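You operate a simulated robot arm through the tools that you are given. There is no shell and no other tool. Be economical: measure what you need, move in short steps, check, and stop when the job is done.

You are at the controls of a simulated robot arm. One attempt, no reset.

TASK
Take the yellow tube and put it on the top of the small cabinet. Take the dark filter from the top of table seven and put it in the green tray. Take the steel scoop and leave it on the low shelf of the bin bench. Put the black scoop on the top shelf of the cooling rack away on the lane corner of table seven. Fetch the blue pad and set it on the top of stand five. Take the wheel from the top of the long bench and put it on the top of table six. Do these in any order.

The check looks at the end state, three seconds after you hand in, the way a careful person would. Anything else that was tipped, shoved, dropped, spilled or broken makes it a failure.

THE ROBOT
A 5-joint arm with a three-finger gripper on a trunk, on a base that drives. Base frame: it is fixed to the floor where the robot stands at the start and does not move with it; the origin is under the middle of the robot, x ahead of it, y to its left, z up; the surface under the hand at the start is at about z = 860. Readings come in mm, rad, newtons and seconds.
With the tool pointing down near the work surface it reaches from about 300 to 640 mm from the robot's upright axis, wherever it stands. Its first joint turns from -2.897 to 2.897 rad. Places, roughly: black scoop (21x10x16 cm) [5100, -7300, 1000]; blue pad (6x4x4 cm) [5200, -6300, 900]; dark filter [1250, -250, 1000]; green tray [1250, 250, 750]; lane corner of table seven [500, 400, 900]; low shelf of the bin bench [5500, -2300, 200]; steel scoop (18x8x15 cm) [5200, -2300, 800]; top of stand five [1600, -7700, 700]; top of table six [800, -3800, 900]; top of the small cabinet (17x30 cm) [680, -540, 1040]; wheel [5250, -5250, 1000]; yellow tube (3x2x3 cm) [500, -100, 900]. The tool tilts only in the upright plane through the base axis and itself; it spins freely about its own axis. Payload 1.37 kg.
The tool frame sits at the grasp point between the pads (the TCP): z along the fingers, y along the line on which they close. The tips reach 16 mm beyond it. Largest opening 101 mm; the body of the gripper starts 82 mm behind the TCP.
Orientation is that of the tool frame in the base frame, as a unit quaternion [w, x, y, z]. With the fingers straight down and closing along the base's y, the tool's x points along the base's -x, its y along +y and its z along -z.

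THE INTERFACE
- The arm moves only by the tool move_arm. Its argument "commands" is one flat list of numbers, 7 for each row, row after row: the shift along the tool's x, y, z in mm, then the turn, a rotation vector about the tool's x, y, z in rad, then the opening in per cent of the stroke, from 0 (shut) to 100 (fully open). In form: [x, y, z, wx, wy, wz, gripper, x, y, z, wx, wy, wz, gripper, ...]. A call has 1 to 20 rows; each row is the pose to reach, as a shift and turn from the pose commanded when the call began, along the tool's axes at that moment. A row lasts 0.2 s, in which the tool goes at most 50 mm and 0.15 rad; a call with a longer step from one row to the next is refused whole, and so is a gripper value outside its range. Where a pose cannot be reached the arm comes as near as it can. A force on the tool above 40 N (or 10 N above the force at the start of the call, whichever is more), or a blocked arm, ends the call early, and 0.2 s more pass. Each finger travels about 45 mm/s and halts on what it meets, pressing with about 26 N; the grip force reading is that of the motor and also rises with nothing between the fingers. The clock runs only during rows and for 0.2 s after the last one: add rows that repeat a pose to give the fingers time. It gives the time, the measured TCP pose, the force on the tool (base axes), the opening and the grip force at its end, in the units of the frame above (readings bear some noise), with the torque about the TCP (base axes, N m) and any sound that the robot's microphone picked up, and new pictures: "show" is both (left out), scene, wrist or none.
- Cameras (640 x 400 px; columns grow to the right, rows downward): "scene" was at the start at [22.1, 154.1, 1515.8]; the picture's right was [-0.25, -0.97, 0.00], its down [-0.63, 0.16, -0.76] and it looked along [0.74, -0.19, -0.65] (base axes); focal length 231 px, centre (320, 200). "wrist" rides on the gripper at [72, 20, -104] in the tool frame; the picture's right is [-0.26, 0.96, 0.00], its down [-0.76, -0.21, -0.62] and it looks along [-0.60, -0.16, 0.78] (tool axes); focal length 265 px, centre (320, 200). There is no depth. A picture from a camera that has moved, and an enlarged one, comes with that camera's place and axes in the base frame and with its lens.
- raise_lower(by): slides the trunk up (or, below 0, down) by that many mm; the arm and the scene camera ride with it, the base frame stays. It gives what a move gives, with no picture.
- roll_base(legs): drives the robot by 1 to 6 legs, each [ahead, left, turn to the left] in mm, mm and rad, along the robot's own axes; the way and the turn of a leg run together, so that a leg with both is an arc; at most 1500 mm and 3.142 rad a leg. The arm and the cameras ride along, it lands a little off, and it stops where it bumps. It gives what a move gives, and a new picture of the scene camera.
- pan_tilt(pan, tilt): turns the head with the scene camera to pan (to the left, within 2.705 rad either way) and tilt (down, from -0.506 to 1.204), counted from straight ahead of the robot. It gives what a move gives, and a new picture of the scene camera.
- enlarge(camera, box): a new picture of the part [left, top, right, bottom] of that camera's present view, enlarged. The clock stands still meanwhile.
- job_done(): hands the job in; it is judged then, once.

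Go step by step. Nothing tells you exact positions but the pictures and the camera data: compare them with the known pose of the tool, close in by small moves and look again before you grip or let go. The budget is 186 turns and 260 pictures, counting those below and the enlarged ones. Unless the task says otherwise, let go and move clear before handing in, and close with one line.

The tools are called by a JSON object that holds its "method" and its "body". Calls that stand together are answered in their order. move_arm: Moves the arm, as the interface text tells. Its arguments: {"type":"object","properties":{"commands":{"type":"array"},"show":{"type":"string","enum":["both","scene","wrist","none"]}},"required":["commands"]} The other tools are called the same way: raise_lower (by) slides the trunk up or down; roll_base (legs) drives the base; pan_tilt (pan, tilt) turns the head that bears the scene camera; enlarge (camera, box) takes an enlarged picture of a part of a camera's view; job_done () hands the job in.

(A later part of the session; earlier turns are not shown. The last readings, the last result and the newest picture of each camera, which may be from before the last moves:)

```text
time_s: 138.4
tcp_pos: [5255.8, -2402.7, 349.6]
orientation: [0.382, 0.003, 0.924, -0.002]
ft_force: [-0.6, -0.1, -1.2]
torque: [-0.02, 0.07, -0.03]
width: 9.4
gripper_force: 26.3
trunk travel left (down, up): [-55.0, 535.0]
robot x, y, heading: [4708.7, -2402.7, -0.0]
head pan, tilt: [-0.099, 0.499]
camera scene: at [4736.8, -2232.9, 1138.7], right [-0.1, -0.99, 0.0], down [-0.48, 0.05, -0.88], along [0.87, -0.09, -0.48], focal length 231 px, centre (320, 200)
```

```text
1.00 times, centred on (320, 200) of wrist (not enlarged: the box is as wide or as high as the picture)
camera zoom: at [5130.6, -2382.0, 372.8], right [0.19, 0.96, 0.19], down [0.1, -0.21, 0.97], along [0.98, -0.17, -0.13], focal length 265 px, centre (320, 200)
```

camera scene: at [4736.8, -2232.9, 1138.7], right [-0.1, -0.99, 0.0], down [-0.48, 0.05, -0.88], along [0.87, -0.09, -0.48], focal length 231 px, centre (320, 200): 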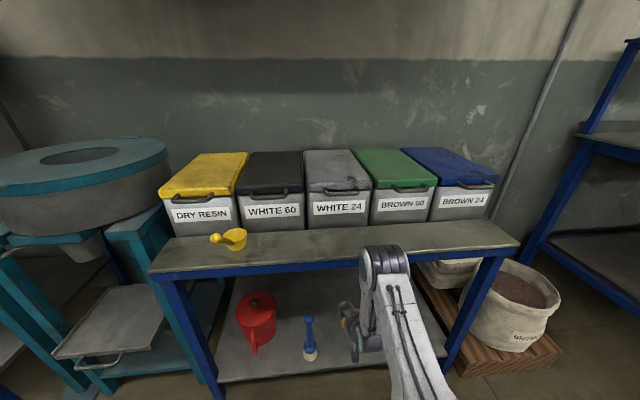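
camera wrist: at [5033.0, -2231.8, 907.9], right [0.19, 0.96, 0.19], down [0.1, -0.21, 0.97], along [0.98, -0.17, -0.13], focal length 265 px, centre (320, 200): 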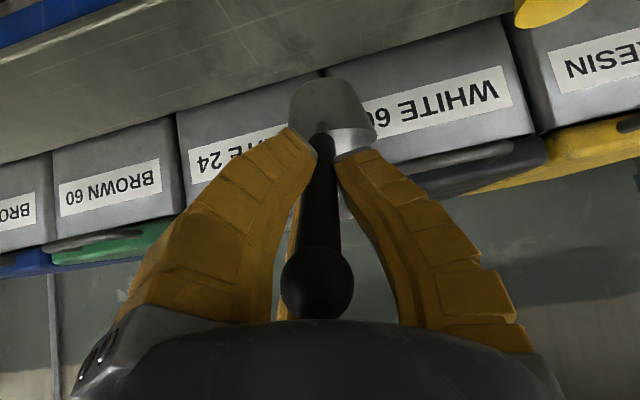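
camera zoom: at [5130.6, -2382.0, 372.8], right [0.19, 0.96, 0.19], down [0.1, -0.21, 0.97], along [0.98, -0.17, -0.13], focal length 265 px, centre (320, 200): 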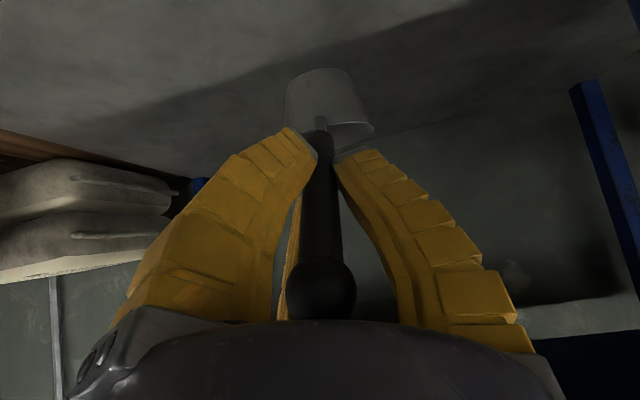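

{"method": "raise_lower", "body": {"by": -50}}

{"method": "move_arm", "body": {"commands": [4, 0, 4, 0, 0, 0, 0, 8, 0, 8, 0, 0, 0, 0, 10, 0, 10, 0, 0, 0, 0, 10, 0, 10, 0, 0, 0, 0], "show": "wrist"}}

{"method": "enlarge", "body": {"camera": "scene", "box": [220, 230, 460, 400]}}

```text
time_s: 139.4
tcp_pos: [5254.5, -2403.2, 299.9]
orientation: [0.381, 0.003, 0.925, -0.001]
ft_force: [-0.4, -0.9, -0.8]
torque: [0.02, 0.12, -0.03]
width: 9.3
gripper_force: 26.4
trunk travel left (down, up): [-5.0, 585.0]
robot x, y, heading: [4707.5, -2397.3, -0.001]
head pan, tilt: [-0.099, 0.499]
```

```text
time_s: 140.4
tcp_pos: [5254.6, -2402.2, 286.0]
orientation: [0.382, 0.003, 0.924, -0.001]
ft_force: [-0.4, -0.4, -0.6]
torque: [-0.01, 0.07, -0.01]
width: 9.5
gripper_force: 26.0
trunk travel left (down, up): [-5.0, 585.0]
robot x, y, heading: [4710.8, -2403.1, -0.002]
head pan, tilt: [-0.099, 0.499]
camera wrist: at [5131.0, -2381.9, 308.2], right [0.19, 0.96, 0.19], down [0.1, -0.21, 0.97], along [0.98, -0.17, -0.13], focal length 265 px, centre (320, 200)
```

wrist: 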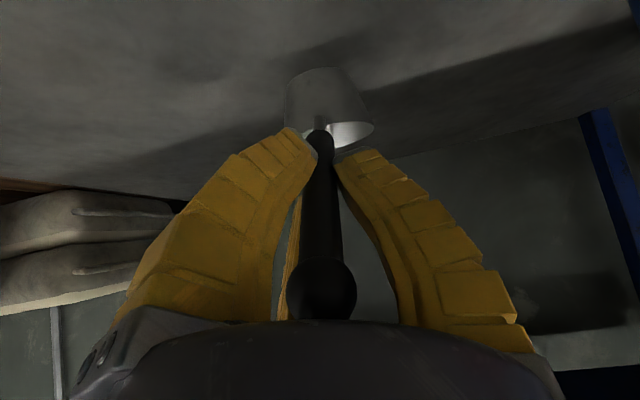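

```text
2.35 times, centred on (340, 315) of scene
camera zoom: at [4736.8, -2232.9, 1088.7], right [-0.1, -0.99, 0.0], down [-0.48, 0.05, -0.88], along [0.87, -0.09, -0.48], focal length 543 px, centre (273, -71)
```

zoom: 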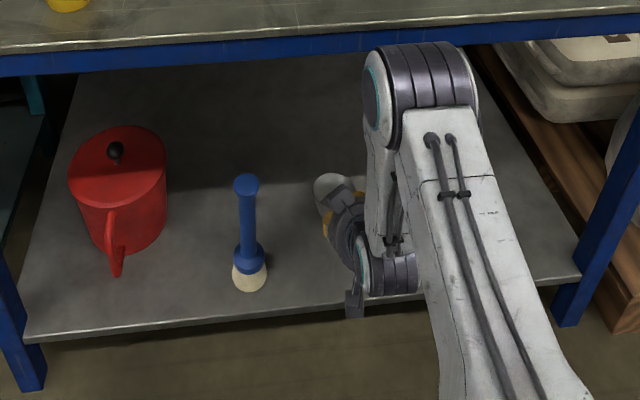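

{"method": "move_arm", "body": {"commands": [4, 0, 4, 0, 0, 0, 0, 7, 0, 7, 0, 0, 0, 0, 9, 0, 9, 0, 0, 0, 0], "show": "none"}}

{"method": "move_arm", "body": {"commands": [1.5, 0, 1.5, 0, 0, 0, 0, 3, 0, 3, 0, 0, 0, 0], "show": "none"}}

{"method": "move_arm", "body": {"commands": [1.5, 0, 1.5, 0, 0, 0, 0, 2.5, 0, 2.5, 0, 0, 0, 0], "show": "none"}}

```text
time_s: 141.2
tcp_pos: [5253.8, -2402.3, 272.9]
orientation: [0.384, 0.002, 0.923, -0.002]
ft_force: [-0.1, 0.3, -1.4]
torque: [0.0, 0.08, 0.02]
width: 9.5
gripper_force: 26.4
trunk travel left (down, up): [-5.0, 585.0]
robot x, y, heading: [4704.0, -2394.6, -0.006]
head pan, tilt: [-0.099, 0.499]
```

```text
time_s: 141.8
tcp_pos: [5254.3, -2402.2, 267.7]
orientation: [0.381, 0.002, 0.924, -0.002]
ft_force: [0.1, -0.3, -1.8]
torque: [0.0, 0.11, 0.01]
width: 9.5
gripper_force: 26.0
trunk travel left (down, up): [-5.0, 585.0]
robot x, y, heading: [4707.3, -2396.5, -0.003]
head pan, tilt: [-0.099, 0.499]
```

```text
time_s: 142.4
tcp_pos: [5253.9, -2403.0, 263.9]
orientation: [0.382, 0.003, 0.924, -0.002]
ft_force: [-0.6, 0.2, -0.8]
torque: [-0.01, 0.12, -0.03]
width: 9.6
gripper_force: 25.4
trunk travel left (down, up): [-5.0, 585.0]
robot x, y, heading: [4706.2, -2402.0, -0.006]
head pan, tilt: [-0.099, 0.499]
```

{"method": "move_arm", "body": {"commands": [1.5, 0, 1.5, 0, 0, 0, 0, 3, 0, 3, 0, 0, 0, 0], "show": "none"}}

{"method": "move_arm", "body": {"commands": [1.5, 0, 1.5, 0, 0, 0, 0, 3, 0, 3, 0, 0, 0, 0], "show": "none"}}

{"method": "move_arm", "body": {"commands": [1.5, 0, 1.5, 0, 0, 0, 0, 3, 0, 3, 0, 0, 0, 0], "show": "wrist"}}

```text
time_s: 143.0
tcp_pos: [5254.9, -2403.0, 261.4]
orientation: [0.383, 0.002, 0.924, -0.001]
ft_force: [-0.2, 0.3, 0.5]
torque: [0.02, -0.09, -0.02]
width: 9.9
gripper_force: 26.3
trunk travel left (down, up): [-5.0, 585.0]
robot x, y, heading: [4704.0, -2399.9, 0.0]
head pan, tilt: [-0.099, 0.499]
```

```text
time_s: 143.6
tcp_pos: [5254.6, -2402.9, 258.2]
orientation: [0.383, 0.003, 0.924, -0.001]
ft_force: [-2.5, -0.9, 6.2]
torque: [0.04, -0.41, 0.0]
width: 11.6
gripper_force: 26.1
trunk travel left (down, up): [-5.0, 585.0]
robot x, y, heading: [4706.3, -2399.8, -0.002]
head pan, tilt: [-0.099, 0.499]
```

```text
time_s: 144.2
tcp_pos: [5254.2, -2403.4, 252.0]
orientation: [0.383, 0.003, 0.924, -0.002]
ft_force: [-2.1, 0.5, 3.8]
torque: [0.03, -0.38, 0.06]
width: 12.2
gripper_force: 26.1
trunk travel left (down, up): [-5.0, 585.0]
robot x, y, heading: [4700.6, -2398.4, -0.001]
head pan, tilt: [-0.099, 0.499]
camera wrist: at [5130.4, -2382.2, 275.4], right [0.19, 0.96, 0.19], down [0.09, -0.21, 0.97], along [0.98, -0.17, -0.13], focal length 265 px, centre (320, 200)
```

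wrist: 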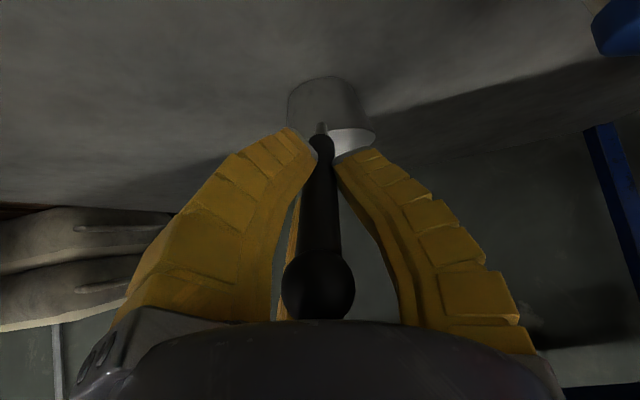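

Contact made. I open the fingers and withdraw along the handle.

{"method": "move_arm", "body": {"commands": [0, 0, 0, 0, 0, 0, 25, 0, 0, 0, 0, 0, 0, 50, 0, 0, 0, 0, 0, 0, 65, 0, 0, 0, 0, 0, 0, 65, 0, 0, -30, 0, 0, 0, 65, 0, 0, -70, 0, 0, 0, 65, 0, 0, -110, 0, 0, 0, 65, 0, 0, -130, 0, 0, 0, 65], "show": "wrist"}}

```text
time_s: 146.0
tcp_pos: [5162.3, -2402.9, 343.3]
orientation: [0.382, 0.003, 0.924, -0.002]
ft_force: [0.3, -0.4, 0.7]
torque: [0.0, -0.02, 0.0]
width: 68.6
gripper_force: 2.5
trunk travel left (down, up): [-5.0, 585.0]
robot x, y, heading: [4706.2, -2398.4, -0.004]
head pan, tilt: [-0.099, 0.499]
camera wrist: at [5038.4, -2381.5, 367.5], right [0.19, 0.96, 0.19], down [0.1, -0.21, 0.97], along [0.98, -0.17, -0.13], focal length 265 px, centre (320, 200)
```

wrist: 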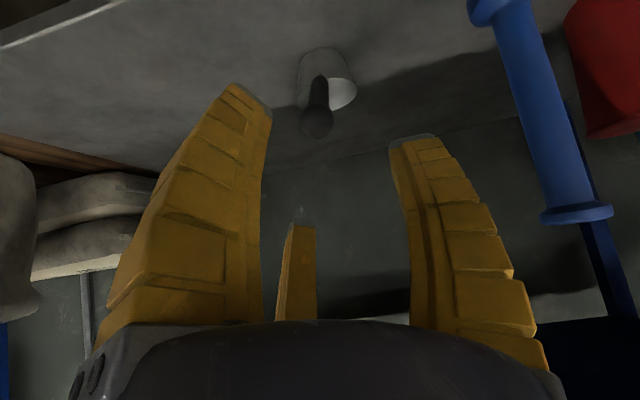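

The scoop stands on the low shelf. I back out, raise the trunk and bring the tool upright.

{"method": "roll_base", "body": {"legs": [[-500, 0, 0]]}}

{"method": "raise_lower", "body": {"by": 400}}

{"method": "raise_lower", "body": {"by": 185}}

{"method": "move_arm", "body": {"commands": [0, 0, -30, 0, 0.14, 0, 100, 0, 0, -60, 0, 0.28, 0, 100, 0, 0, -90, 0, 0.42, 0, 100, 0, 0, -120, 0, 0.56, 0, 100, 0, 0, -150, 0, 0.7, 0, 100, 0, 0, -180, 0, 0.785, 0, 100, 0, 0, -200, 0, 0.785, 0, 100], "show": "none"}}

{"method": "pan_tilt", "body": {"pan": -0.8, "tilt": 0.45}}

```text
time_s: 148.9
tcp_pos: [4664.0, -2402.4, 344.9]
orientation: [0.383, 0.004, 0.924, -0.002]
ft_force: [-0.4, -0.2, -0.3]
torque: [0.02, -0.02, -0.02]
width: 68.5
gripper_force: 2.2
trunk travel left (down, up): [-5.0, 585.0]
robot x, y, heading: [4208.9, -2402.5, -0.003]
head pan, tilt: [-0.099, 0.499]
camera scene: at [4238.8, -2231.3, 1088.7], right [-0.1, -0.99, 0.0], down [-0.48, 0.05, -0.88], along [0.87, -0.09, -0.48], focal length 231 px, centre (320, 200)
```

scene: 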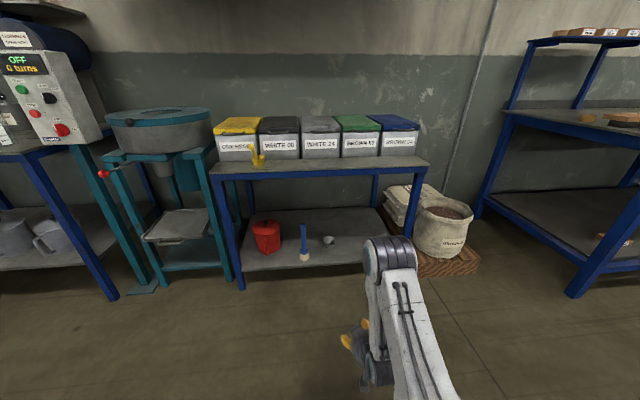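

```text
time_s: 152.7
tcp_pos: [4665.3, -2402.1, 744.4]
orientation: [0.382, 0.003, 0.924, -0.002]
ft_force: [0.1, 0.3, 0.6]
torque: [0.04, -0.01, 0.0]
width: 68.9
gripper_force: 2.4
trunk travel left (down, up): [-405.0, 185.0]
robot x, y, heading: [4208.8, -2398.7, -0.004]
head pan, tilt: [-0.099, 0.499]
```

```text
time_s: 154.8
tcp_pos: [4664.6, -2401.5, 929.3]
orientation: [0.382, 0.003, 0.924, -0.002]
ft_force: [-0.3, 0.3, 0.9]
torque: [-0.01, 0.01, 0.01]
width: 68.7
gripper_force: 1.9
trunk travel left (down, up): [-590.0, 0.0]
robot x, y, heading: [4210.5, -2396.6, -0.006]
head pan, tilt: [-0.099, 0.499]
```

```text
time_s: 156.4
tcp_pos: [4523.3, -2400.3, 1071.5]
orientation: [0.0, 0.004, 1.0, 0.001]
ft_force: [0.3, -0.2, 0.0]
torque: [-0.01, -0.04, -0.02]
width: 100.7
gripper_force: 0.0
out of reach, approached as far as the arm can: row 1, 2
trunk travel left (down, up): [-590.0, 0.0]
robot x, y, heading: [4210.8, -2398.8, -0.003]
head pan, tilt: [-0.099, 0.499]
```

```text
time_s: 157.4
tcp_pos: [4523.0, -2399.5, 1070.8]
orientation: [-0.001, 0.004, 1.0, 0.0]
ft_force: [0.2, -0.6, -1.2]
torque: [-0.01, 0.0, 0.01]
width: 100.3
gripper_force: 0.0
trunk travel left (down, up): [-590.0, 0.0]
robot x, y, heading: [4206.8, -2396.3, -0.001]
head pan, tilt: [-0.799, 0.45]
camera scene: at [4212.1, -2288.0, 1678.2], right [-0.72, -0.69, 0.0], down [-0.3, 0.31, -0.9], along [0.63, -0.65, -0.44], focal length 231 px, centre (320, 200)
```

scene: 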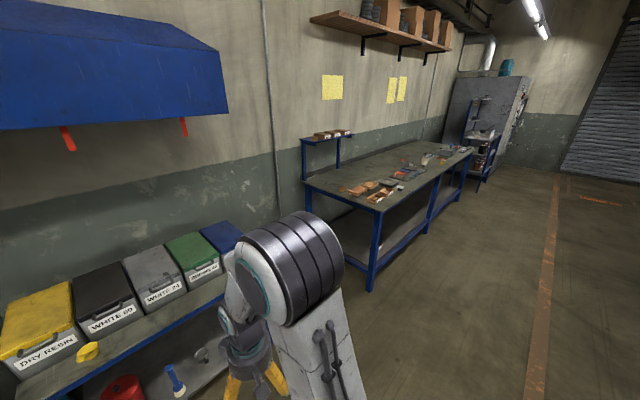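

The long bench runs along x≥4960 from y≈−3700 to −6240. I slide right to the wheel.

{"method": "roll_base", "body": {"legs": [[0, -1500, 0], [0, -1350, 0]]}}

{"method": "pan_tilt", "body": {"pan": -0.1, "tilt": 0.6}}

```text
time_s: 171.2
tcp_pos: [4490.8, -5255.3, 1071.0]
orientation: [0.0, 0.008, 1.0, -0.001]
ft_force: [0.3, 0.3, 0.1]
torque: [0.02, 0.01, 0.01]
width: 100.4
gripper_force: 0.1
trunk travel left (down, up): [-590.0, 0.0]
robot x, y, heading: [4175.4, -5249.6, -0.008]
head pan, tilt: [-0.799, 0.45]
camera scene: at [4179.8, -5140.5, 1678.2], right [-0.72, -0.69, 0.0], down [-0.3, 0.32, -0.9], along [0.62, -0.65, -0.44], focal length 231 px, centre (320, 200)
```

scene: 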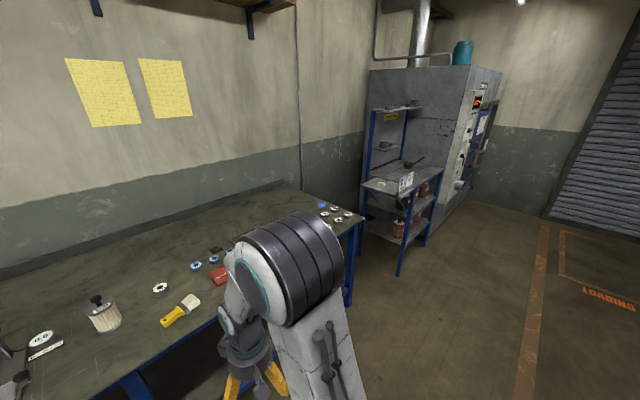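

```text
time_s: 172.3
tcp_pos: [4489.2, -5255.0, 1071.0]
orientation: [-0.001, 0.007, 1.0, -0.001]
ft_force: [0.5, -0.3, 0.2]
torque: [-0.01, 0.01, -0.02]
width: 100.6
gripper_force: 0.1
trunk travel left (down, up): [-590.0, 0.0]
robot x, y, heading: [4173.4, -5247.3, -0.014]
head pan, tilt: [-0.099, 0.6]
camera scene: at [4204.4, -5083.5, 1664.7], right [-0.11, -0.99, 0.0], down [-0.56, 0.06, -0.83], along [0.82, -0.09, -0.56], focal length 231 px, centre (320, 200)
```

scene: 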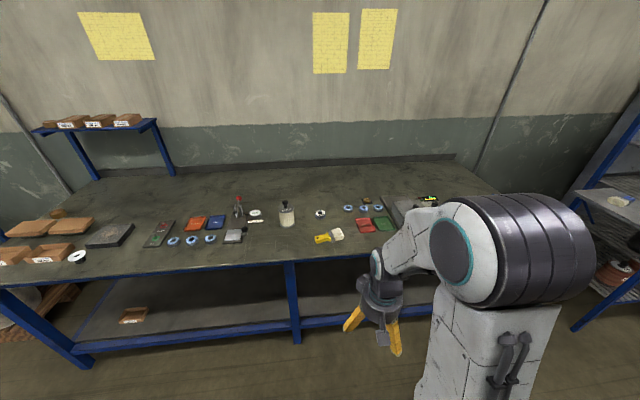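

{"method": "enlarge", "body": {"camera": "scene", "box": [130, 180, 300, 270]}}

{"method": "enlarge", "body": {"camera": "scene", "box": [260, 180, 430, 270]}}

{"method": "enlarge", "body": {"camera": "scene", "box": [0, 190, 170, 280]}}

```text
3.76 times, centred on (215, 225) of scene
camera zoom: at [4204.4, -5083.5, 1664.7], right [-0.11, -0.99, 0.0], down [-0.56, 0.06, -0.83], along [0.82, -0.09, -0.56], focal length 869 px, centre (715, 106)
```

zoom: 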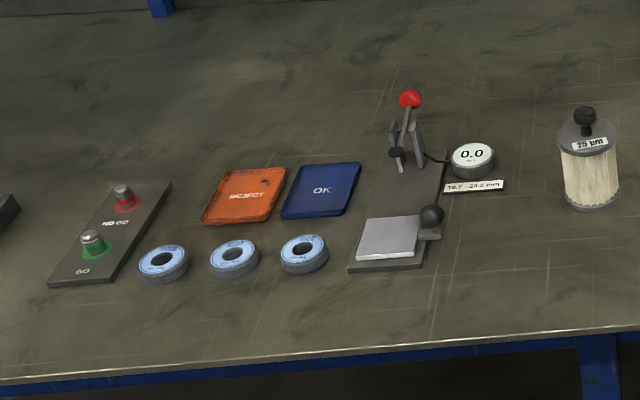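

```text
3.76 times, centred on (345, 225) of scene
camera zoom: at [4204.4, -5083.5, 1664.7], right [-0.11, -0.99, 0.0], down [-0.56, 0.06, -0.83], along [0.82, -0.09, -0.56], focal length 869 px, centre (226, 106)
```

zoom: 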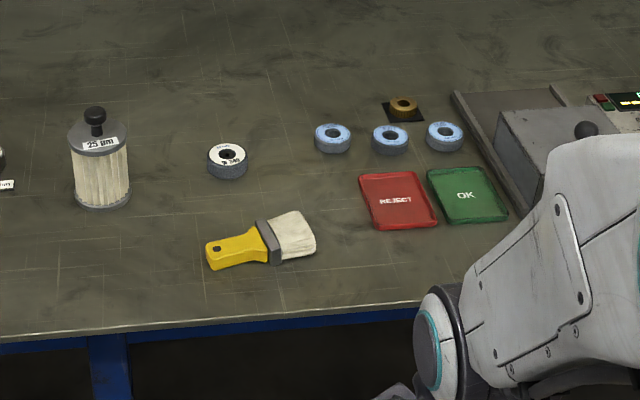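

```text
3.76 times, centred on (85, 235) of scene
camera zoom: at [4204.4, -5083.5, 1664.7], right [-0.11, -0.99, 0.0], down [-0.56, 0.06, -0.83], along [0.82, -0.09, -0.56], focal length 869 px, centre (1205, 68)
```

zoom: 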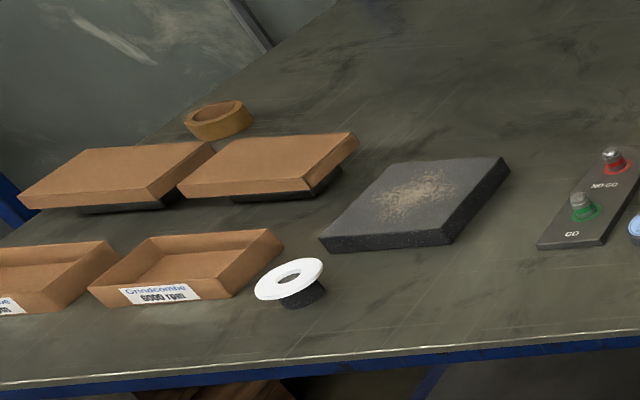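

The wheel with a white label near (5190, −5190) looks like the single wheel meant. I approach the bench part-way and look closer.

{"method": "roll_base", "body": {"legs": [[350, 50, 0.012]]}}

{"method": "enlarge", "body": {"camera": "wrist", "box": [0, 0, 640, 400]}}

{"method": "pan_tilt", "body": {"pan": 0.0, "tilt": 0.9}}

```text
time_s: 174.6
tcp_pos: [4841.1, -5202.1, 1069.8]
orientation: [-0.001, 0.003, 1.0, 0.0]
ft_force: [0.1, -0.3, -0.3]
torque: [-0.01, 0.03, 0.01]
width: 100.7
gripper_force: 0.0
trunk travel left (down, up): [-590.0, 0.0]
robot x, y, heading: [4526.2, -5205.7, 0.002]
head pan, tilt: [-0.099, 0.6]
camera scene: at [4553.7, -5034.7, 1664.6], right [-0.1, -1.0, 0.0], down [-0.56, 0.06, -0.82], along [0.82, -0.08, -0.57], focal length 231 px, centre (320, 200)
```

scene: 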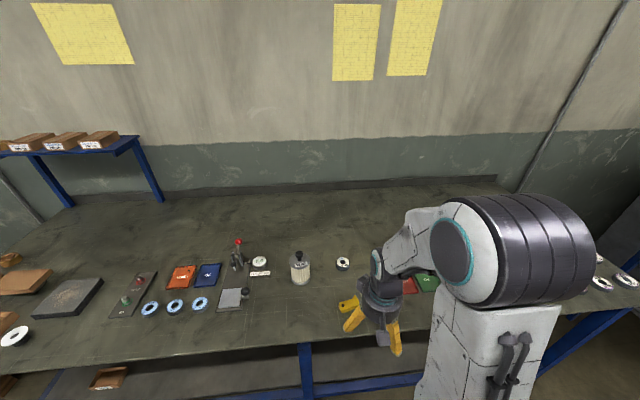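

```text
1.00 times, centred on (320, 200) of wrist (not enlarged: the box is as wide or as high as the picture)
camera zoom: at [4770.1, -5181.8, 1175.4], right [0.27, 0.96, 0.0], down [0.76, -0.21, 0.62], along [0.6, -0.17, -0.79], focal length 265 px, centre (320, 200)
```

zoom: 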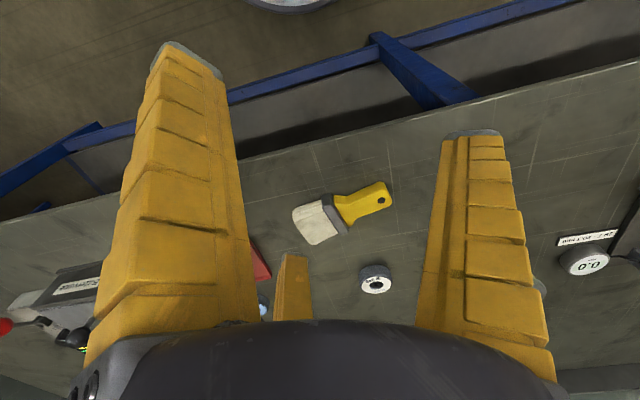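

```text
time_s: 175.4
tcp_pos: [4841.5, -5201.7, 1071.0]
orientation: [-0.001, 0.002, 1.0, 0.0]
ft_force: [-1.3, 0.4, -0.2]
torque: [0.02, -0.08, 0.01]
width: 100.5
gripper_force: 0.0
trunk travel left (down, up): [-590.0, 0.0]
robot x, y, heading: [4526.0, -5202.2, -0.003]
head pan, tilt: [0.0, 0.901]
camera scene: at [4540.4, -5026.1, 1639.9], right [0.0, -1.0, 0.0], down [-0.78, 0.0, -0.62], along [0.62, 0.0, -0.78], focal length 231 px, centre (320, 200)
```

scene: 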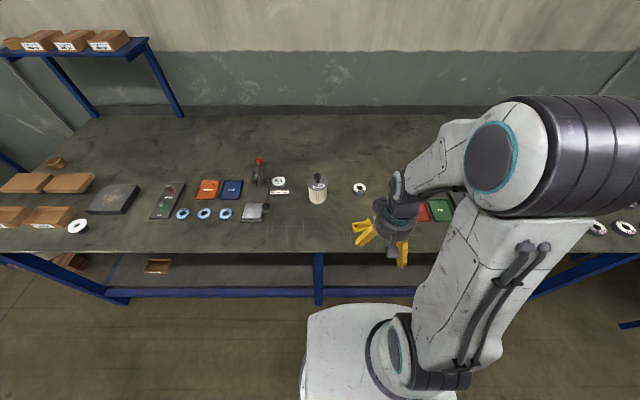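

The wheel is at (5209, −5200), top z≈889; bench edge x≈4915. I move up to the bench and lower the trunk somewhat.

{"method": "roll_base", "body": {"legs": [[90, 0, 0]]}}

{"method": "raise_lower", "body": {"by": -100}}

{"method": "move_arm", "body": {"commands": [-45, 0, -5, 0, 0, 0, 100, -90, 0, -10, 0, 0, 0, 100, -135, 0, -10, 0, 0, 0, 100, -180, 0, -10, 0, 0, 0, 100, -225, 0, 0, 0, 0, 0, 100, -265, 0, 10, 0, 0, 0, 100, -265, 0, 10, 0, 0, 0, 100]}}

```text
time_s: 176.5
tcp_pos: [4930.8, -5202.2, 1070.8]
orientation: [-0.001, 0.004, 1.0, 0.001]
ft_force: [0.5, 0.4, -1.0]
torque: [-0.01, 0.0, 0.02]
width: 100.5
gripper_force: 0.1
trunk travel left (down, up): [-590.0, 0.0]
robot x, y, heading: [4611.8, -5197.9, -0.001]
head pan, tilt: [0.0, 0.901]
camera scene: at [4631.6, -5026.1, 1639.8], right [0.0, -1.0, 0.0], down [-0.78, 0.0, -0.62], along [0.62, 0.0, -0.78], focal length 231 px, centre (320, 200)
```

scene: 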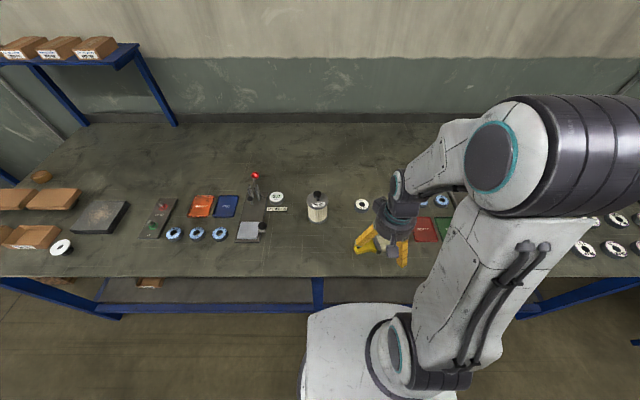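

```text
time_s: 177.8
tcp_pos: [4930.6, -5201.5, 972.4]
orientation: [0.0, 0.003, 1.0, 0.001]
ft_force: [0.6, -0.9, 0.1]
torque: [-0.05, 0.0, -0.01]
width: 100.7
gripper_force: 0.1
trunk travel left (down, up): [-490.0, 100.0]
robot x, y, heading: [4614.6, -5204.5, 0.002]
head pan, tilt: [0.0, 0.901]
```

```text
time_s: 179.4
tcp_pos: [5194.1, -5203.7, 960.7]
orientation: [0.0, 0.003, 1.0, 0.001]
ft_force: [-0.1, 0.3, 0.1]
torque: [0.03, -0.01, -0.02]
width: 100.6
gripper_force: 0.0
trunk travel left (down, up): [-490.0, 100.0]
robot x, y, heading: [4615.6, -5200.8, 0.001]
head pan, tilt: [0.0, 0.901]
camera scene: at [4629.6, -5026.1, 1539.9], right [0.0, -1.0, 0.0], down [-0.78, 0.0, -0.62], along [0.62, 0.0, -0.78], focal length 231 px, centre (320, 200)
camera wrist: at [5123.8, -5183.2, 1065.4], right [0.27, 0.96, 0.0], down [0.76, -0.21, 0.62], along [0.6, -0.17, -0.79], focal length 265 px, centre (320, 200)
```

scene: 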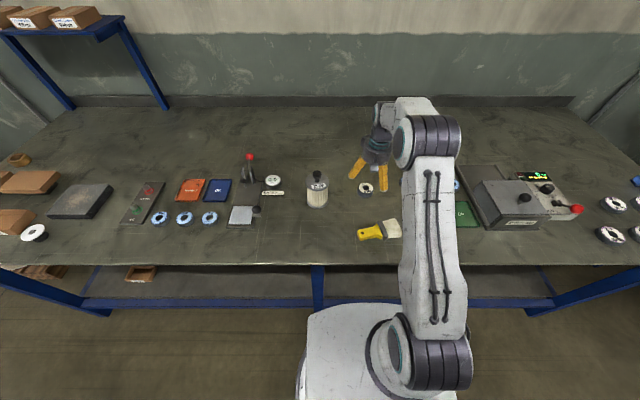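
wrist: 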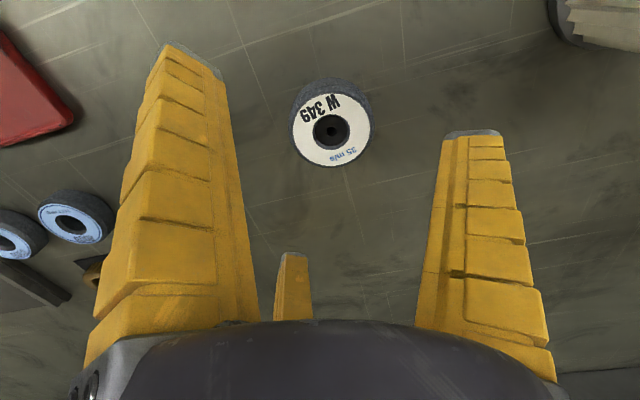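

The wheel ("W 349", ~56 mm) is centred at about (5199, −5197). I descend to z≈885 and check.

{"method": "move_arm", "body": {"commands": [-5, 6, 35, 0, 0, 0, 100, -5, 6, 65, 0, 0, 0, 100, -5, 6, 76, 0, 0, 0, 100, -5, 6, 76, 0, 0, 0, 100]}}

{"method": "enlarge", "body": {"camera": "scene", "box": [320, 140, 420, 220]}}

```text
time_s: 180.4
tcp_pos: [5200.8, -5197.7, 884.3]
orientation: [0.0, 0.003, 1.0, 0.0]
ft_force: [0.0, 0.1, -0.3]
torque: [-0.03, 0.0, 0.01]
width: 100.9
gripper_force: 0.0
trunk travel left (down, up): [-490.0, 100.0]
robot x, y, heading: [4614.9, -5200.7, 0.001]
head pan, tilt: [0.0, 0.901]
camera scene: at [4629.8, -5026.1, 1539.8], right [0.0, -1.0, 0.0], down [-0.78, 0.0, -0.62], along [0.62, 0.0, -0.78], focal length 231 px, centre (320, 200)
camera wrist: at [5129.5, -5177.6, 989.4], right [0.27, 0.96, 0.0], down [0.76, -0.21, 0.62], along [0.6, -0.17, -0.78], focal length 265 px, centre (320, 200)
```

scene: 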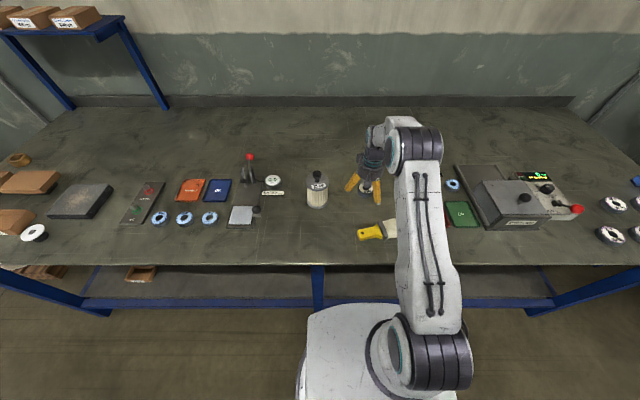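
wrist: 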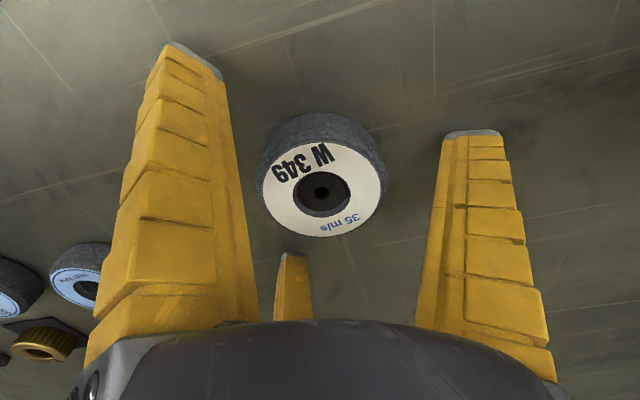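

```text
5.00 times, centred on (370, 180) of scene
camera zoom: at [4629.8, -5026.1, 1539.8], right [0.0, -1.0, 0.0], down [-0.78, 0.0, -0.62], along [0.62, 0.0, -0.78], focal length 1155 px, centre (70, 300)
```

zoom: 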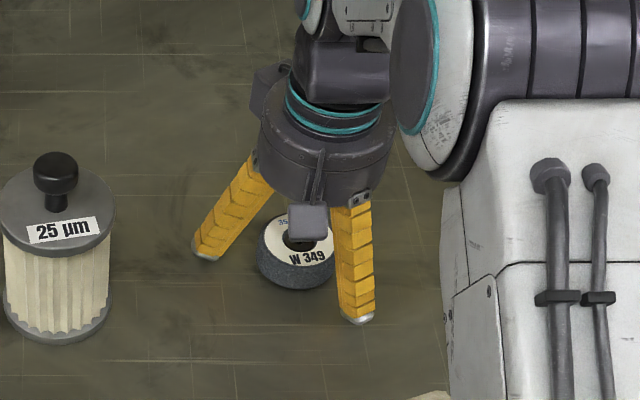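

Wheel centred. Down 6 mm more, then grip.

{"method": "move_arm", "body": {"commands": [4, 1, 6, 0, 0, 0, 100, 4, 1, 6, 0, 0, 0, 80, 4, 1, 6, 0, 0, 0, 65, 4, 1, 6, 0, 0, 0, 50, 4, 1, 6, 0, 0, 0, 42, 4, 1, 6, 0, 0, 0, 42], "show": "wrist"}}

```text
time_s: 181.8
tcp_pos: [5195.3, -5196.2, 881.7]
orientation: [0.002, 0.002, 1.0, 0.0]
ft_force: [-0.7, -0.8, 28.9]
torque: [0.01, 0.11, -0.02]
width: 76.5
gripper_force: 28.3
trunk travel left (down, up): [-490.0, 100.0]
robot x, y, heading: [4614.0, -5201.2, -0.001]
head pan, tilt: [0.0, 0.901]
camera wrist: at [5123.9, -5176.4, 986.2], right [0.27, 0.96, 0.0], down [0.75, -0.21, 0.62], along [0.6, -0.17, -0.78], focal length 265 px, centre (320, 200)
```

wrist: 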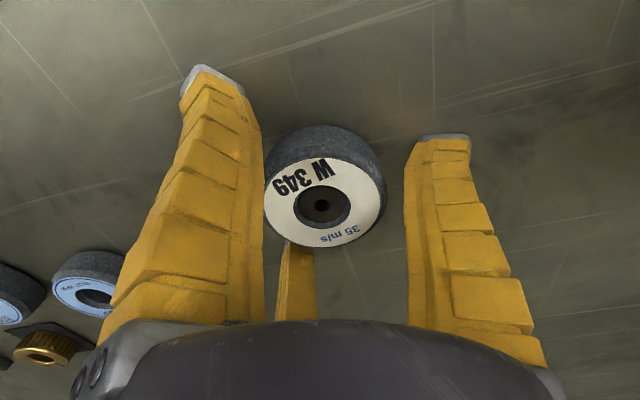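

The tips touch the bench (z≈866). I rise 6 mm and close.

{"method": "move_arm", "body": {"commands": [0, 0, -8, 0, 0, 0, 76, 0, 0, -8, 0, 0, 0, 65, 0, 0, -8, 0, 0, 0, 52, 0, 0, -8, 0, 0, 0, 45, 0, 0, -8, 0, 0, 0, 40, 0, 0, -8, 0, 0, 0, 40], "show": "wrist"}}

```text
time_s: 183.2
tcp_pos: [5195.0, -5197.4, 886.9]
orientation: [-0.002, 0.003, 1.0, 0.0]
ft_force: [-0.1, -2.7, 3.8]
torque: [0.03, -0.02, 0.0]
width: 57.1
gripper_force: 25.8
trunk travel left (down, up): [-490.0, 100.0]
robot x, y, heading: [4612.0, -5203.1, -0.003]
head pan, tilt: [0.0, 0.901]
camera wrist: at [5124.2, -5176.3, 990.7], right [0.27, 0.96, 0.0], down [0.76, -0.21, 0.62], along [0.6, -0.17, -0.79], focal length 265 px, centre (320, 200)
```

wrist: 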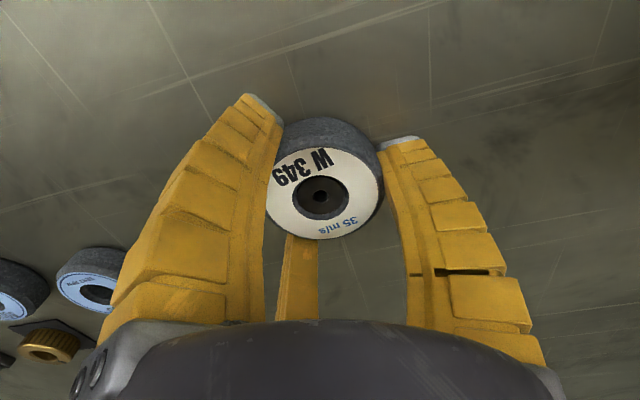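

Gripped at 57 mm. I lift and retract.

{"method": "move_arm", "body": {"commands": [0, 0, -15, 0, 0, 0, 38, 0, 0, -40, 0, 0, 0, 38, 0, 0, -85, 0, 0, 0, 38, 0, 0, -130, 0, 0, 0, 38, 0, 0, -170, 0, 0, 0, 38, 40, 0, -195, 0, 0, 0, 38, 80, 0, -220, 0, 0, 0, 38, 120, 0, -245, 0, 0, 0, 38, 160, 0, -260, 0, 0, 0, 38, 200, 0, -275, 0, 0, 0, 38], "show": "wrist"}}

{"method": "pan_tilt", "body": {"pan": -0.9, "tilt": 0.5}}

```text
time_s: 185.4
tcp_pos: [4993.5, -5195.2, 1162.7]
orientation: [-0.001, 0.002, 1.0, 0.0]
ft_force: [0.0, -0.8, -1.0]
torque: [-0.02, 0.0, -0.03]
width: 56.7
gripper_force: 26.3
trunk travel left (down, up): [-490.0, 100.0]
robot x, y, heading: [4617.7, -5202.9, 0.006]
head pan, tilt: [0.0, 0.901]
camera wrist: at [4923.4, -5174.7, 1267.2], right [0.27, 0.96, 0.0], down [0.76, -0.21, 0.62], along [0.6, -0.17, -0.78], focal length 265 px, centre (320, 200)
```

wrist: 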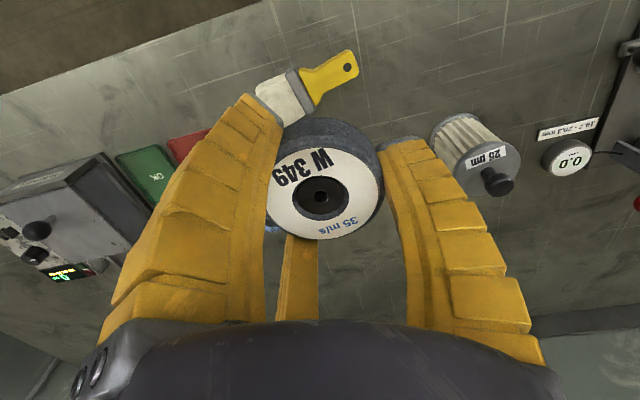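

```text
time_s: 186.6
tcp_pos: [4997.1, -5196.7, 1161.8]
orientation: [-0.002, 0.003, 1.0, 0.0]
ft_force: [-0.2, 0.5, -1.6]
torque: [0.0, 0.04, -0.03]
width: 56.9
gripper_force: 26.0
trunk travel left (down, up): [-490.0, 100.0]
robot x, y, heading: [4610.9, -5200.3, 0.005]
head pan, tilt: [-0.901, 0.499]
camera scene: at [4611.0, -5097.3, 1573.7], right [-0.78, -0.62, 0.0], down [-0.3, 0.38, -0.88], along [0.55, -0.69, -0.48], focal length 231 px, centre (320, 200)
```

scene: 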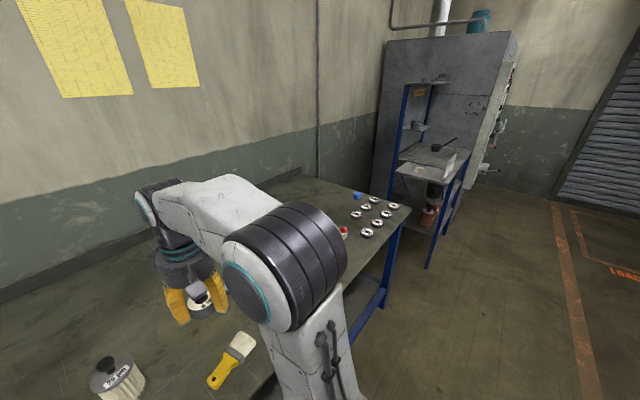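

The wheel is held. I back off and turn to face table six (−x side).

{"method": "roll_base", "body": {"legs": [[-600, 0, 0], [0, 0, 2.6]]}}

{"method": "pan_tilt", "body": {"pan": 0.0, "tilt": 0.45}}

```text
time_s: 196.1
tcp_pos: [3690.7, -5008.5, 1162.3]
orientation: [0.0, 0.962, -0.272, 0.001]
ft_force: [0.0, 0.1, -2.2]
torque: [0.01, 0.02, 0.01]
width: 56.9
gripper_force: 26.1
trunk travel left (down, up): [-490.0, 100.0]
robot x, y, heading: [4018.7, -5201.5, 2.602]
head pan, tilt: [-0.901, 0.499]
camera scene: at [3968.5, -5291.2, 1573.7], right [0.99, 0.13, 0.0], down [0.06, -0.47, -0.88], along [-0.11, 0.87, -0.48], focal length 231 px, centre (320, 200)
```

scene: 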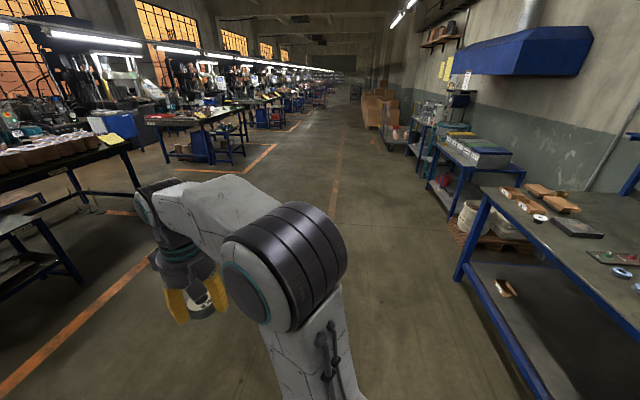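

```text
time_s: 197.3
tcp_pos: [3690.1, -5007.5, 1162.9]
orientation: [0.0, 0.963, -0.271, 0.001]
ft_force: [-0.4, 0.3, -1.3]
torque: [0.02, 0.02, 0.02]
width: 56.3
gripper_force: 25.7
trunk travel left (down, up): [-490.0, 100.0]
robot x, y, heading: [4019.2, -5199.5, 2.596]
head pan, tilt: [0.0, 0.45]
camera scene: at [3901.3, -5333.8, 1578.2], right [0.52, 0.85, 0.0], down [0.37, -0.23, -0.9], along [-0.77, 0.47, -0.44], focal length 231 px, centre (320, 200)
```

scene: 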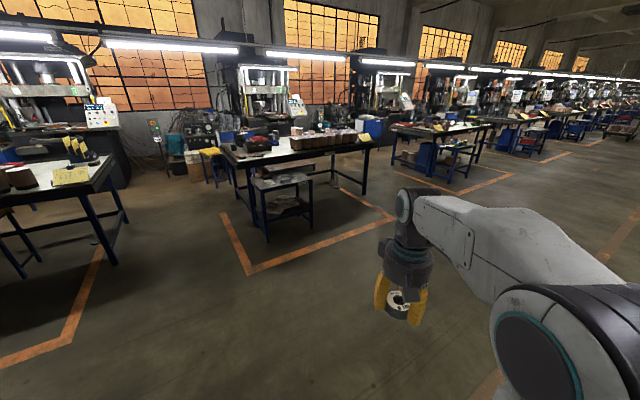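

Table six stands ahead with copper stones on its right half. I drive toward it.

{"method": "roll_base", "body": {"legs": [[1500, 0, 0], [400, 0, 0], [0, 0, 0.54]]}}

{"method": "pan_tilt", "body": {"pan": 0.0, "tilt": 0.6}}

```text
time_s: 208.4
tcp_pos: [2002.1, -4224.7, 1162.7]
orientation: [0.0, 1.0, 0.0, 0.001]
ft_force: [-1.7, 0.4, -1.7]
torque: [0.01, -0.01, -0.01]
width: 56.5
gripper_force: 26.2
trunk travel left (down, up): [-490.0, 100.0]
robot x, y, heading: [2386.2, -4216.0, -3.135]
head pan, tilt: [0.0, 0.45]
camera scene: at [2352.1, -4392.7, 1578.2], right [0.0, 1.0, 0.0], down [0.44, 0.0, -0.9], along [-0.9, 0.0, -0.44], focal length 231 px, centre (320, 200)
```

scene: 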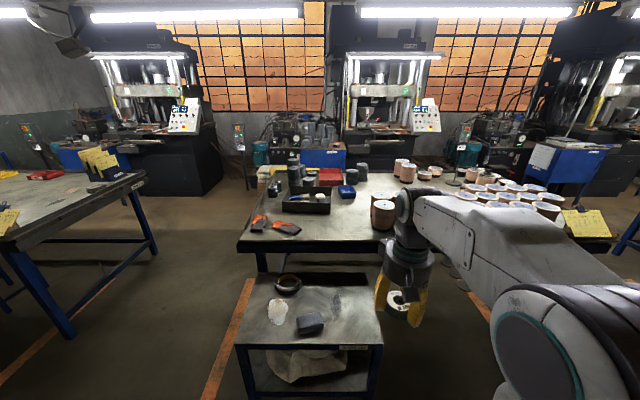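

```text
time_s: 209.1
tcp_pos: [2001.9, -4222.8, 1161.9]
orientation: [0.0, 1.0, -0.001, 0.0]
ft_force: [-0.5, -0.1, -1.2]
torque: [-0.01, -0.02, 0.01]
width: 56.7
gripper_force: 26.5
trunk travel left (down, up): [-490.0, 100.0]
robot x, y, heading: [2384.1, -4218.2, -3.137]
head pan, tilt: [0.0, 0.6]
camera scene: at [2355.5, -4392.6, 1564.7], right [0.0, 1.0, 0.0], down [0.56, 0.0, -0.83], along [-0.83, 0.0, -0.56], focal length 231 px, centre (320, 200)
```

scene: 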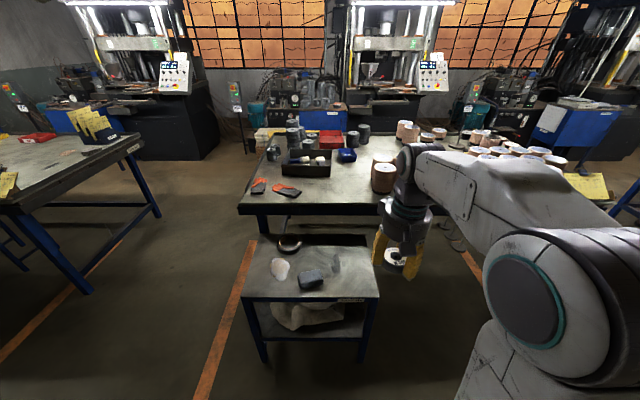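

{"method": "roll_base", "body": {"legs": [[0, -470, 0]]}}

{"method": "pan_tilt", "body": {"pan": 0.2, "tilt": 0.65}}

```text
time_s: 211.9
tcp_pos: [2000.0, -3752.8, 1162.6]
orientation: [0.0, 1.0, -0.001, 0.001]
ft_force: [-0.1, 1.0, -2.2]
torque: [-0.04, 0.03, 0.02]
width: 56.7
gripper_force: 26.5
trunk travel left (down, up): [-490.0, 100.0]
robot x, y, heading: [2383.9, -3746.5, -3.139]
head pan, tilt: [0.0, 0.6]
camera scene: at [2354.1, -3921.2, 1564.7], right [0.0, 1.0, 0.0], down [0.56, 0.0, -0.83], along [-0.83, 0.0, -0.56], focal length 231 px, centre (320, 200)
```

scene: 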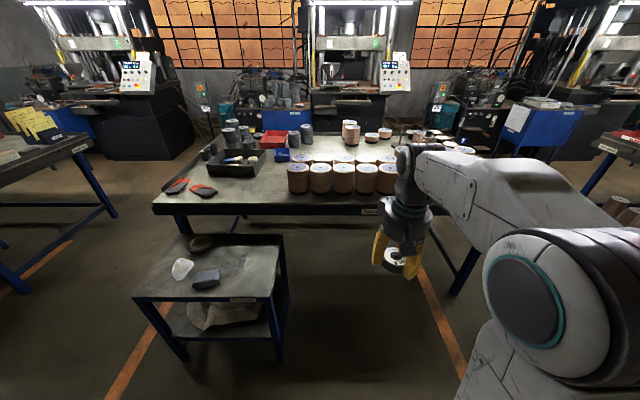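

```text
time_s: 212.7
tcp_pos: [2001.4, -3753.8, 1162.7]
orientation: [0.0, 1.0, -0.001, 0.001]
ft_force: [0.1, 0.8, -1.3]
torque: [-0.01, -0.01, -0.02]
width: 56.8
gripper_force: 25.9
trunk travel left (down, up): [-490.0, 100.0]
robot x, y, heading: [2381.6, -3745.1, -3.141]
head pan, tilt: [0.201, 0.649]
camera scene: at [2357.4, -3939.0, 1560.4], right [-0.2, 0.98, 0.0], down [0.59, 0.12, -0.8], along [-0.78, -0.16, -0.6], focal length 231 px, centre (320, 200)
```

scene: 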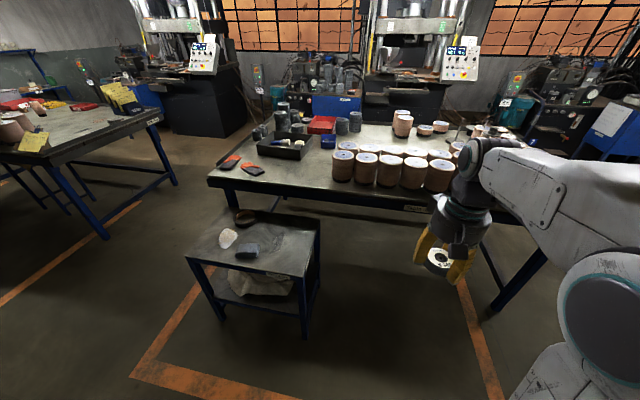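

There is a free strip along the front edge before the copper stones. I approach to about x=1785.

{"method": "roll_base", "body": {"legs": [[595, 0, 0]]}}

{"method": "enlarge", "body": {"camera": "wrist", "box": [0, 0, 640, 400]}}

```text
time_s: 216.0
tcp_pos: [1411.3, -3751.6, 1162.9]
orientation: [0.0, 1.0, -0.002, 0.001]
ft_force: [0.1, 0.5, -0.2]
torque: [0.01, -0.03, 0.03]
width: 56.7
gripper_force: 25.6
trunk travel left (down, up): [-490.0, 100.0]
robot x, y, heading: [1791.4, -3750.2, 3.144]
head pan, tilt: [0.201, 0.649]
camera scene: at [1767.3, -3939.7, 1560.3], right [-0.2, 0.98, 0.0], down [0.59, 0.12, -0.8], along [-0.78, -0.16, -0.6], focal length 231 px, centre (320, 200)
```

scene: 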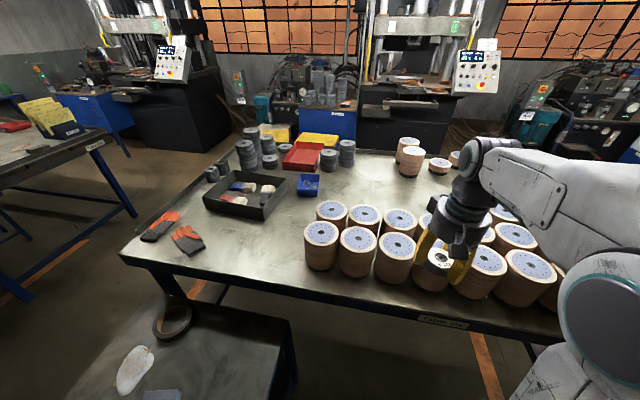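

```text
1.00 times, centred on (320, 200) of wrist (not enlarged: the box is as wide or as high as the picture)
camera zoom: at [1483.6, -3772.6, 1266.8], right [-0.27, -0.96, 0.0], down [-0.76, 0.21, 0.62], along [-0.6, 0.17, -0.79], focal length 265 px, centre (320, 200)
```

zoom: 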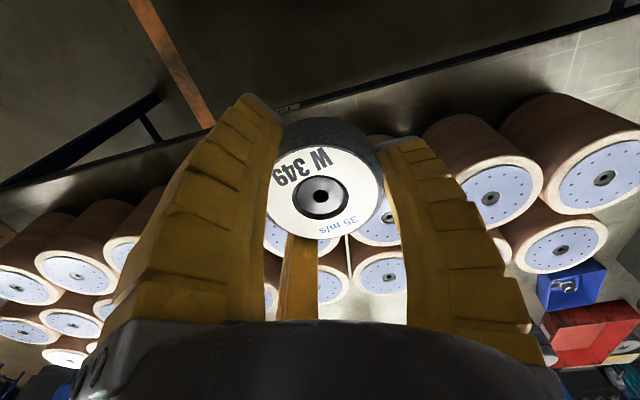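

The label reads TABLE SIX. Free spot: left of the stones near (1285, −4190). I creep in a bit (table edge x≈1355, low bench right side y≈−4150).

{"method": "roll_base", "body": {"legs": [[105, 45, 0]]}}

{"method": "move_arm", "body": {"commands": [0, 45, 0, 0, 0, 0, 38, 0, 90, 0, 0, 0, 0, 38, 0, 135, 0, 0, 0, 0, 38, 0, 180, 0, 0, 0, 0, 38, 0, 225, 0, 0, 0, 0, 38, 0, 270, 0, 0, 0, 0, 38, 0, 315, 0, 0, 0, 0, 38, 0, 360, 0, 0, 0, 0, 38, 0, 390, 0, 0, 0, 0, 38, 0, 390, 0, 0, 0, 0, 38]}}

```text
time_s: 217.2
tcp_pos: [1305.8, -3797.9, 1161.6]
orientation: [0.0, 1.0, -0.003, 0.002]
ft_force: [-0.5, 0.4, -1.7]
torque: [-0.02, -0.03, -0.02]
width: 56.5
gripper_force: 25.8
trunk travel left (down, up): [-490.0, 100.0]
robot x, y, heading: [1691.4, -3791.2, 3.141]
head pan, tilt: [0.201, 0.649]
camera scene: at [1661.7, -3985.3, 1560.2], right [-0.2, 0.98, 0.0], down [0.59, 0.12, -0.8], along [-0.78, -0.16, -0.61], focal length 231 px, centre (320, 200)
```

scene: 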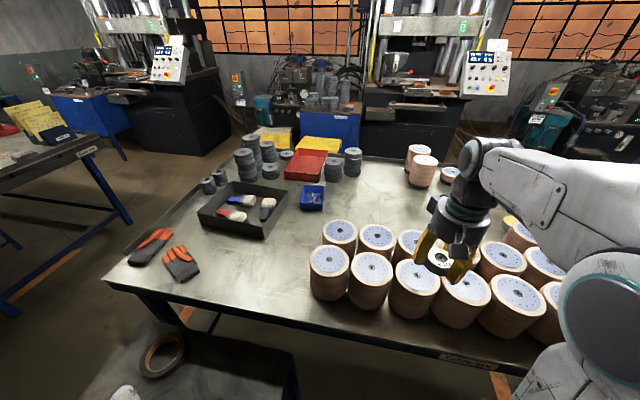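

```text
time_s: 219.4
tcp_pos: [1304.5, -4186.4, 1160.7]
orientation: [-0.001, 1.0, -0.003, 0.001]
ft_force: [-0.3, 0.2, -1.7]
torque: [0.01, 0.03, -0.02]
width: 56.6
gripper_force: 25.9
trunk travel left (down, up): [-490.0, 100.0]
robot x, y, heading: [1688.5, -3794.5, 3.139]
head pan, tilt: [0.201, 0.649]
camera scene: at [1663.1, -3984.7, 1560.4], right [-0.2, 0.98, 0.0], down [0.59, 0.12, -0.8], along [-0.78, -0.16, -0.6], focal length 231 px, centre (320, 200)
camera wrist: at [1377.3, -4207.4, 1265.9], right [-0.27, -0.96, 0.0], down [-0.76, 0.21, 0.62], along [-0.6, 0.17, -0.78], focal length 265 px, centre (320, 200)
```

scene: 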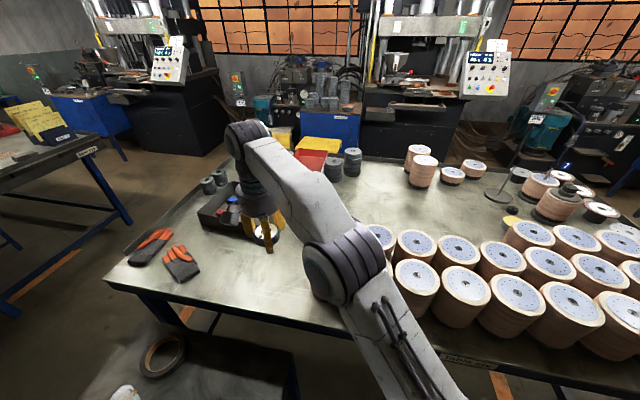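
wrist: 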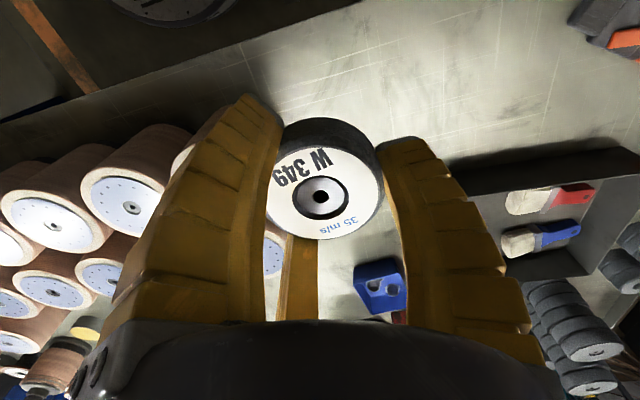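

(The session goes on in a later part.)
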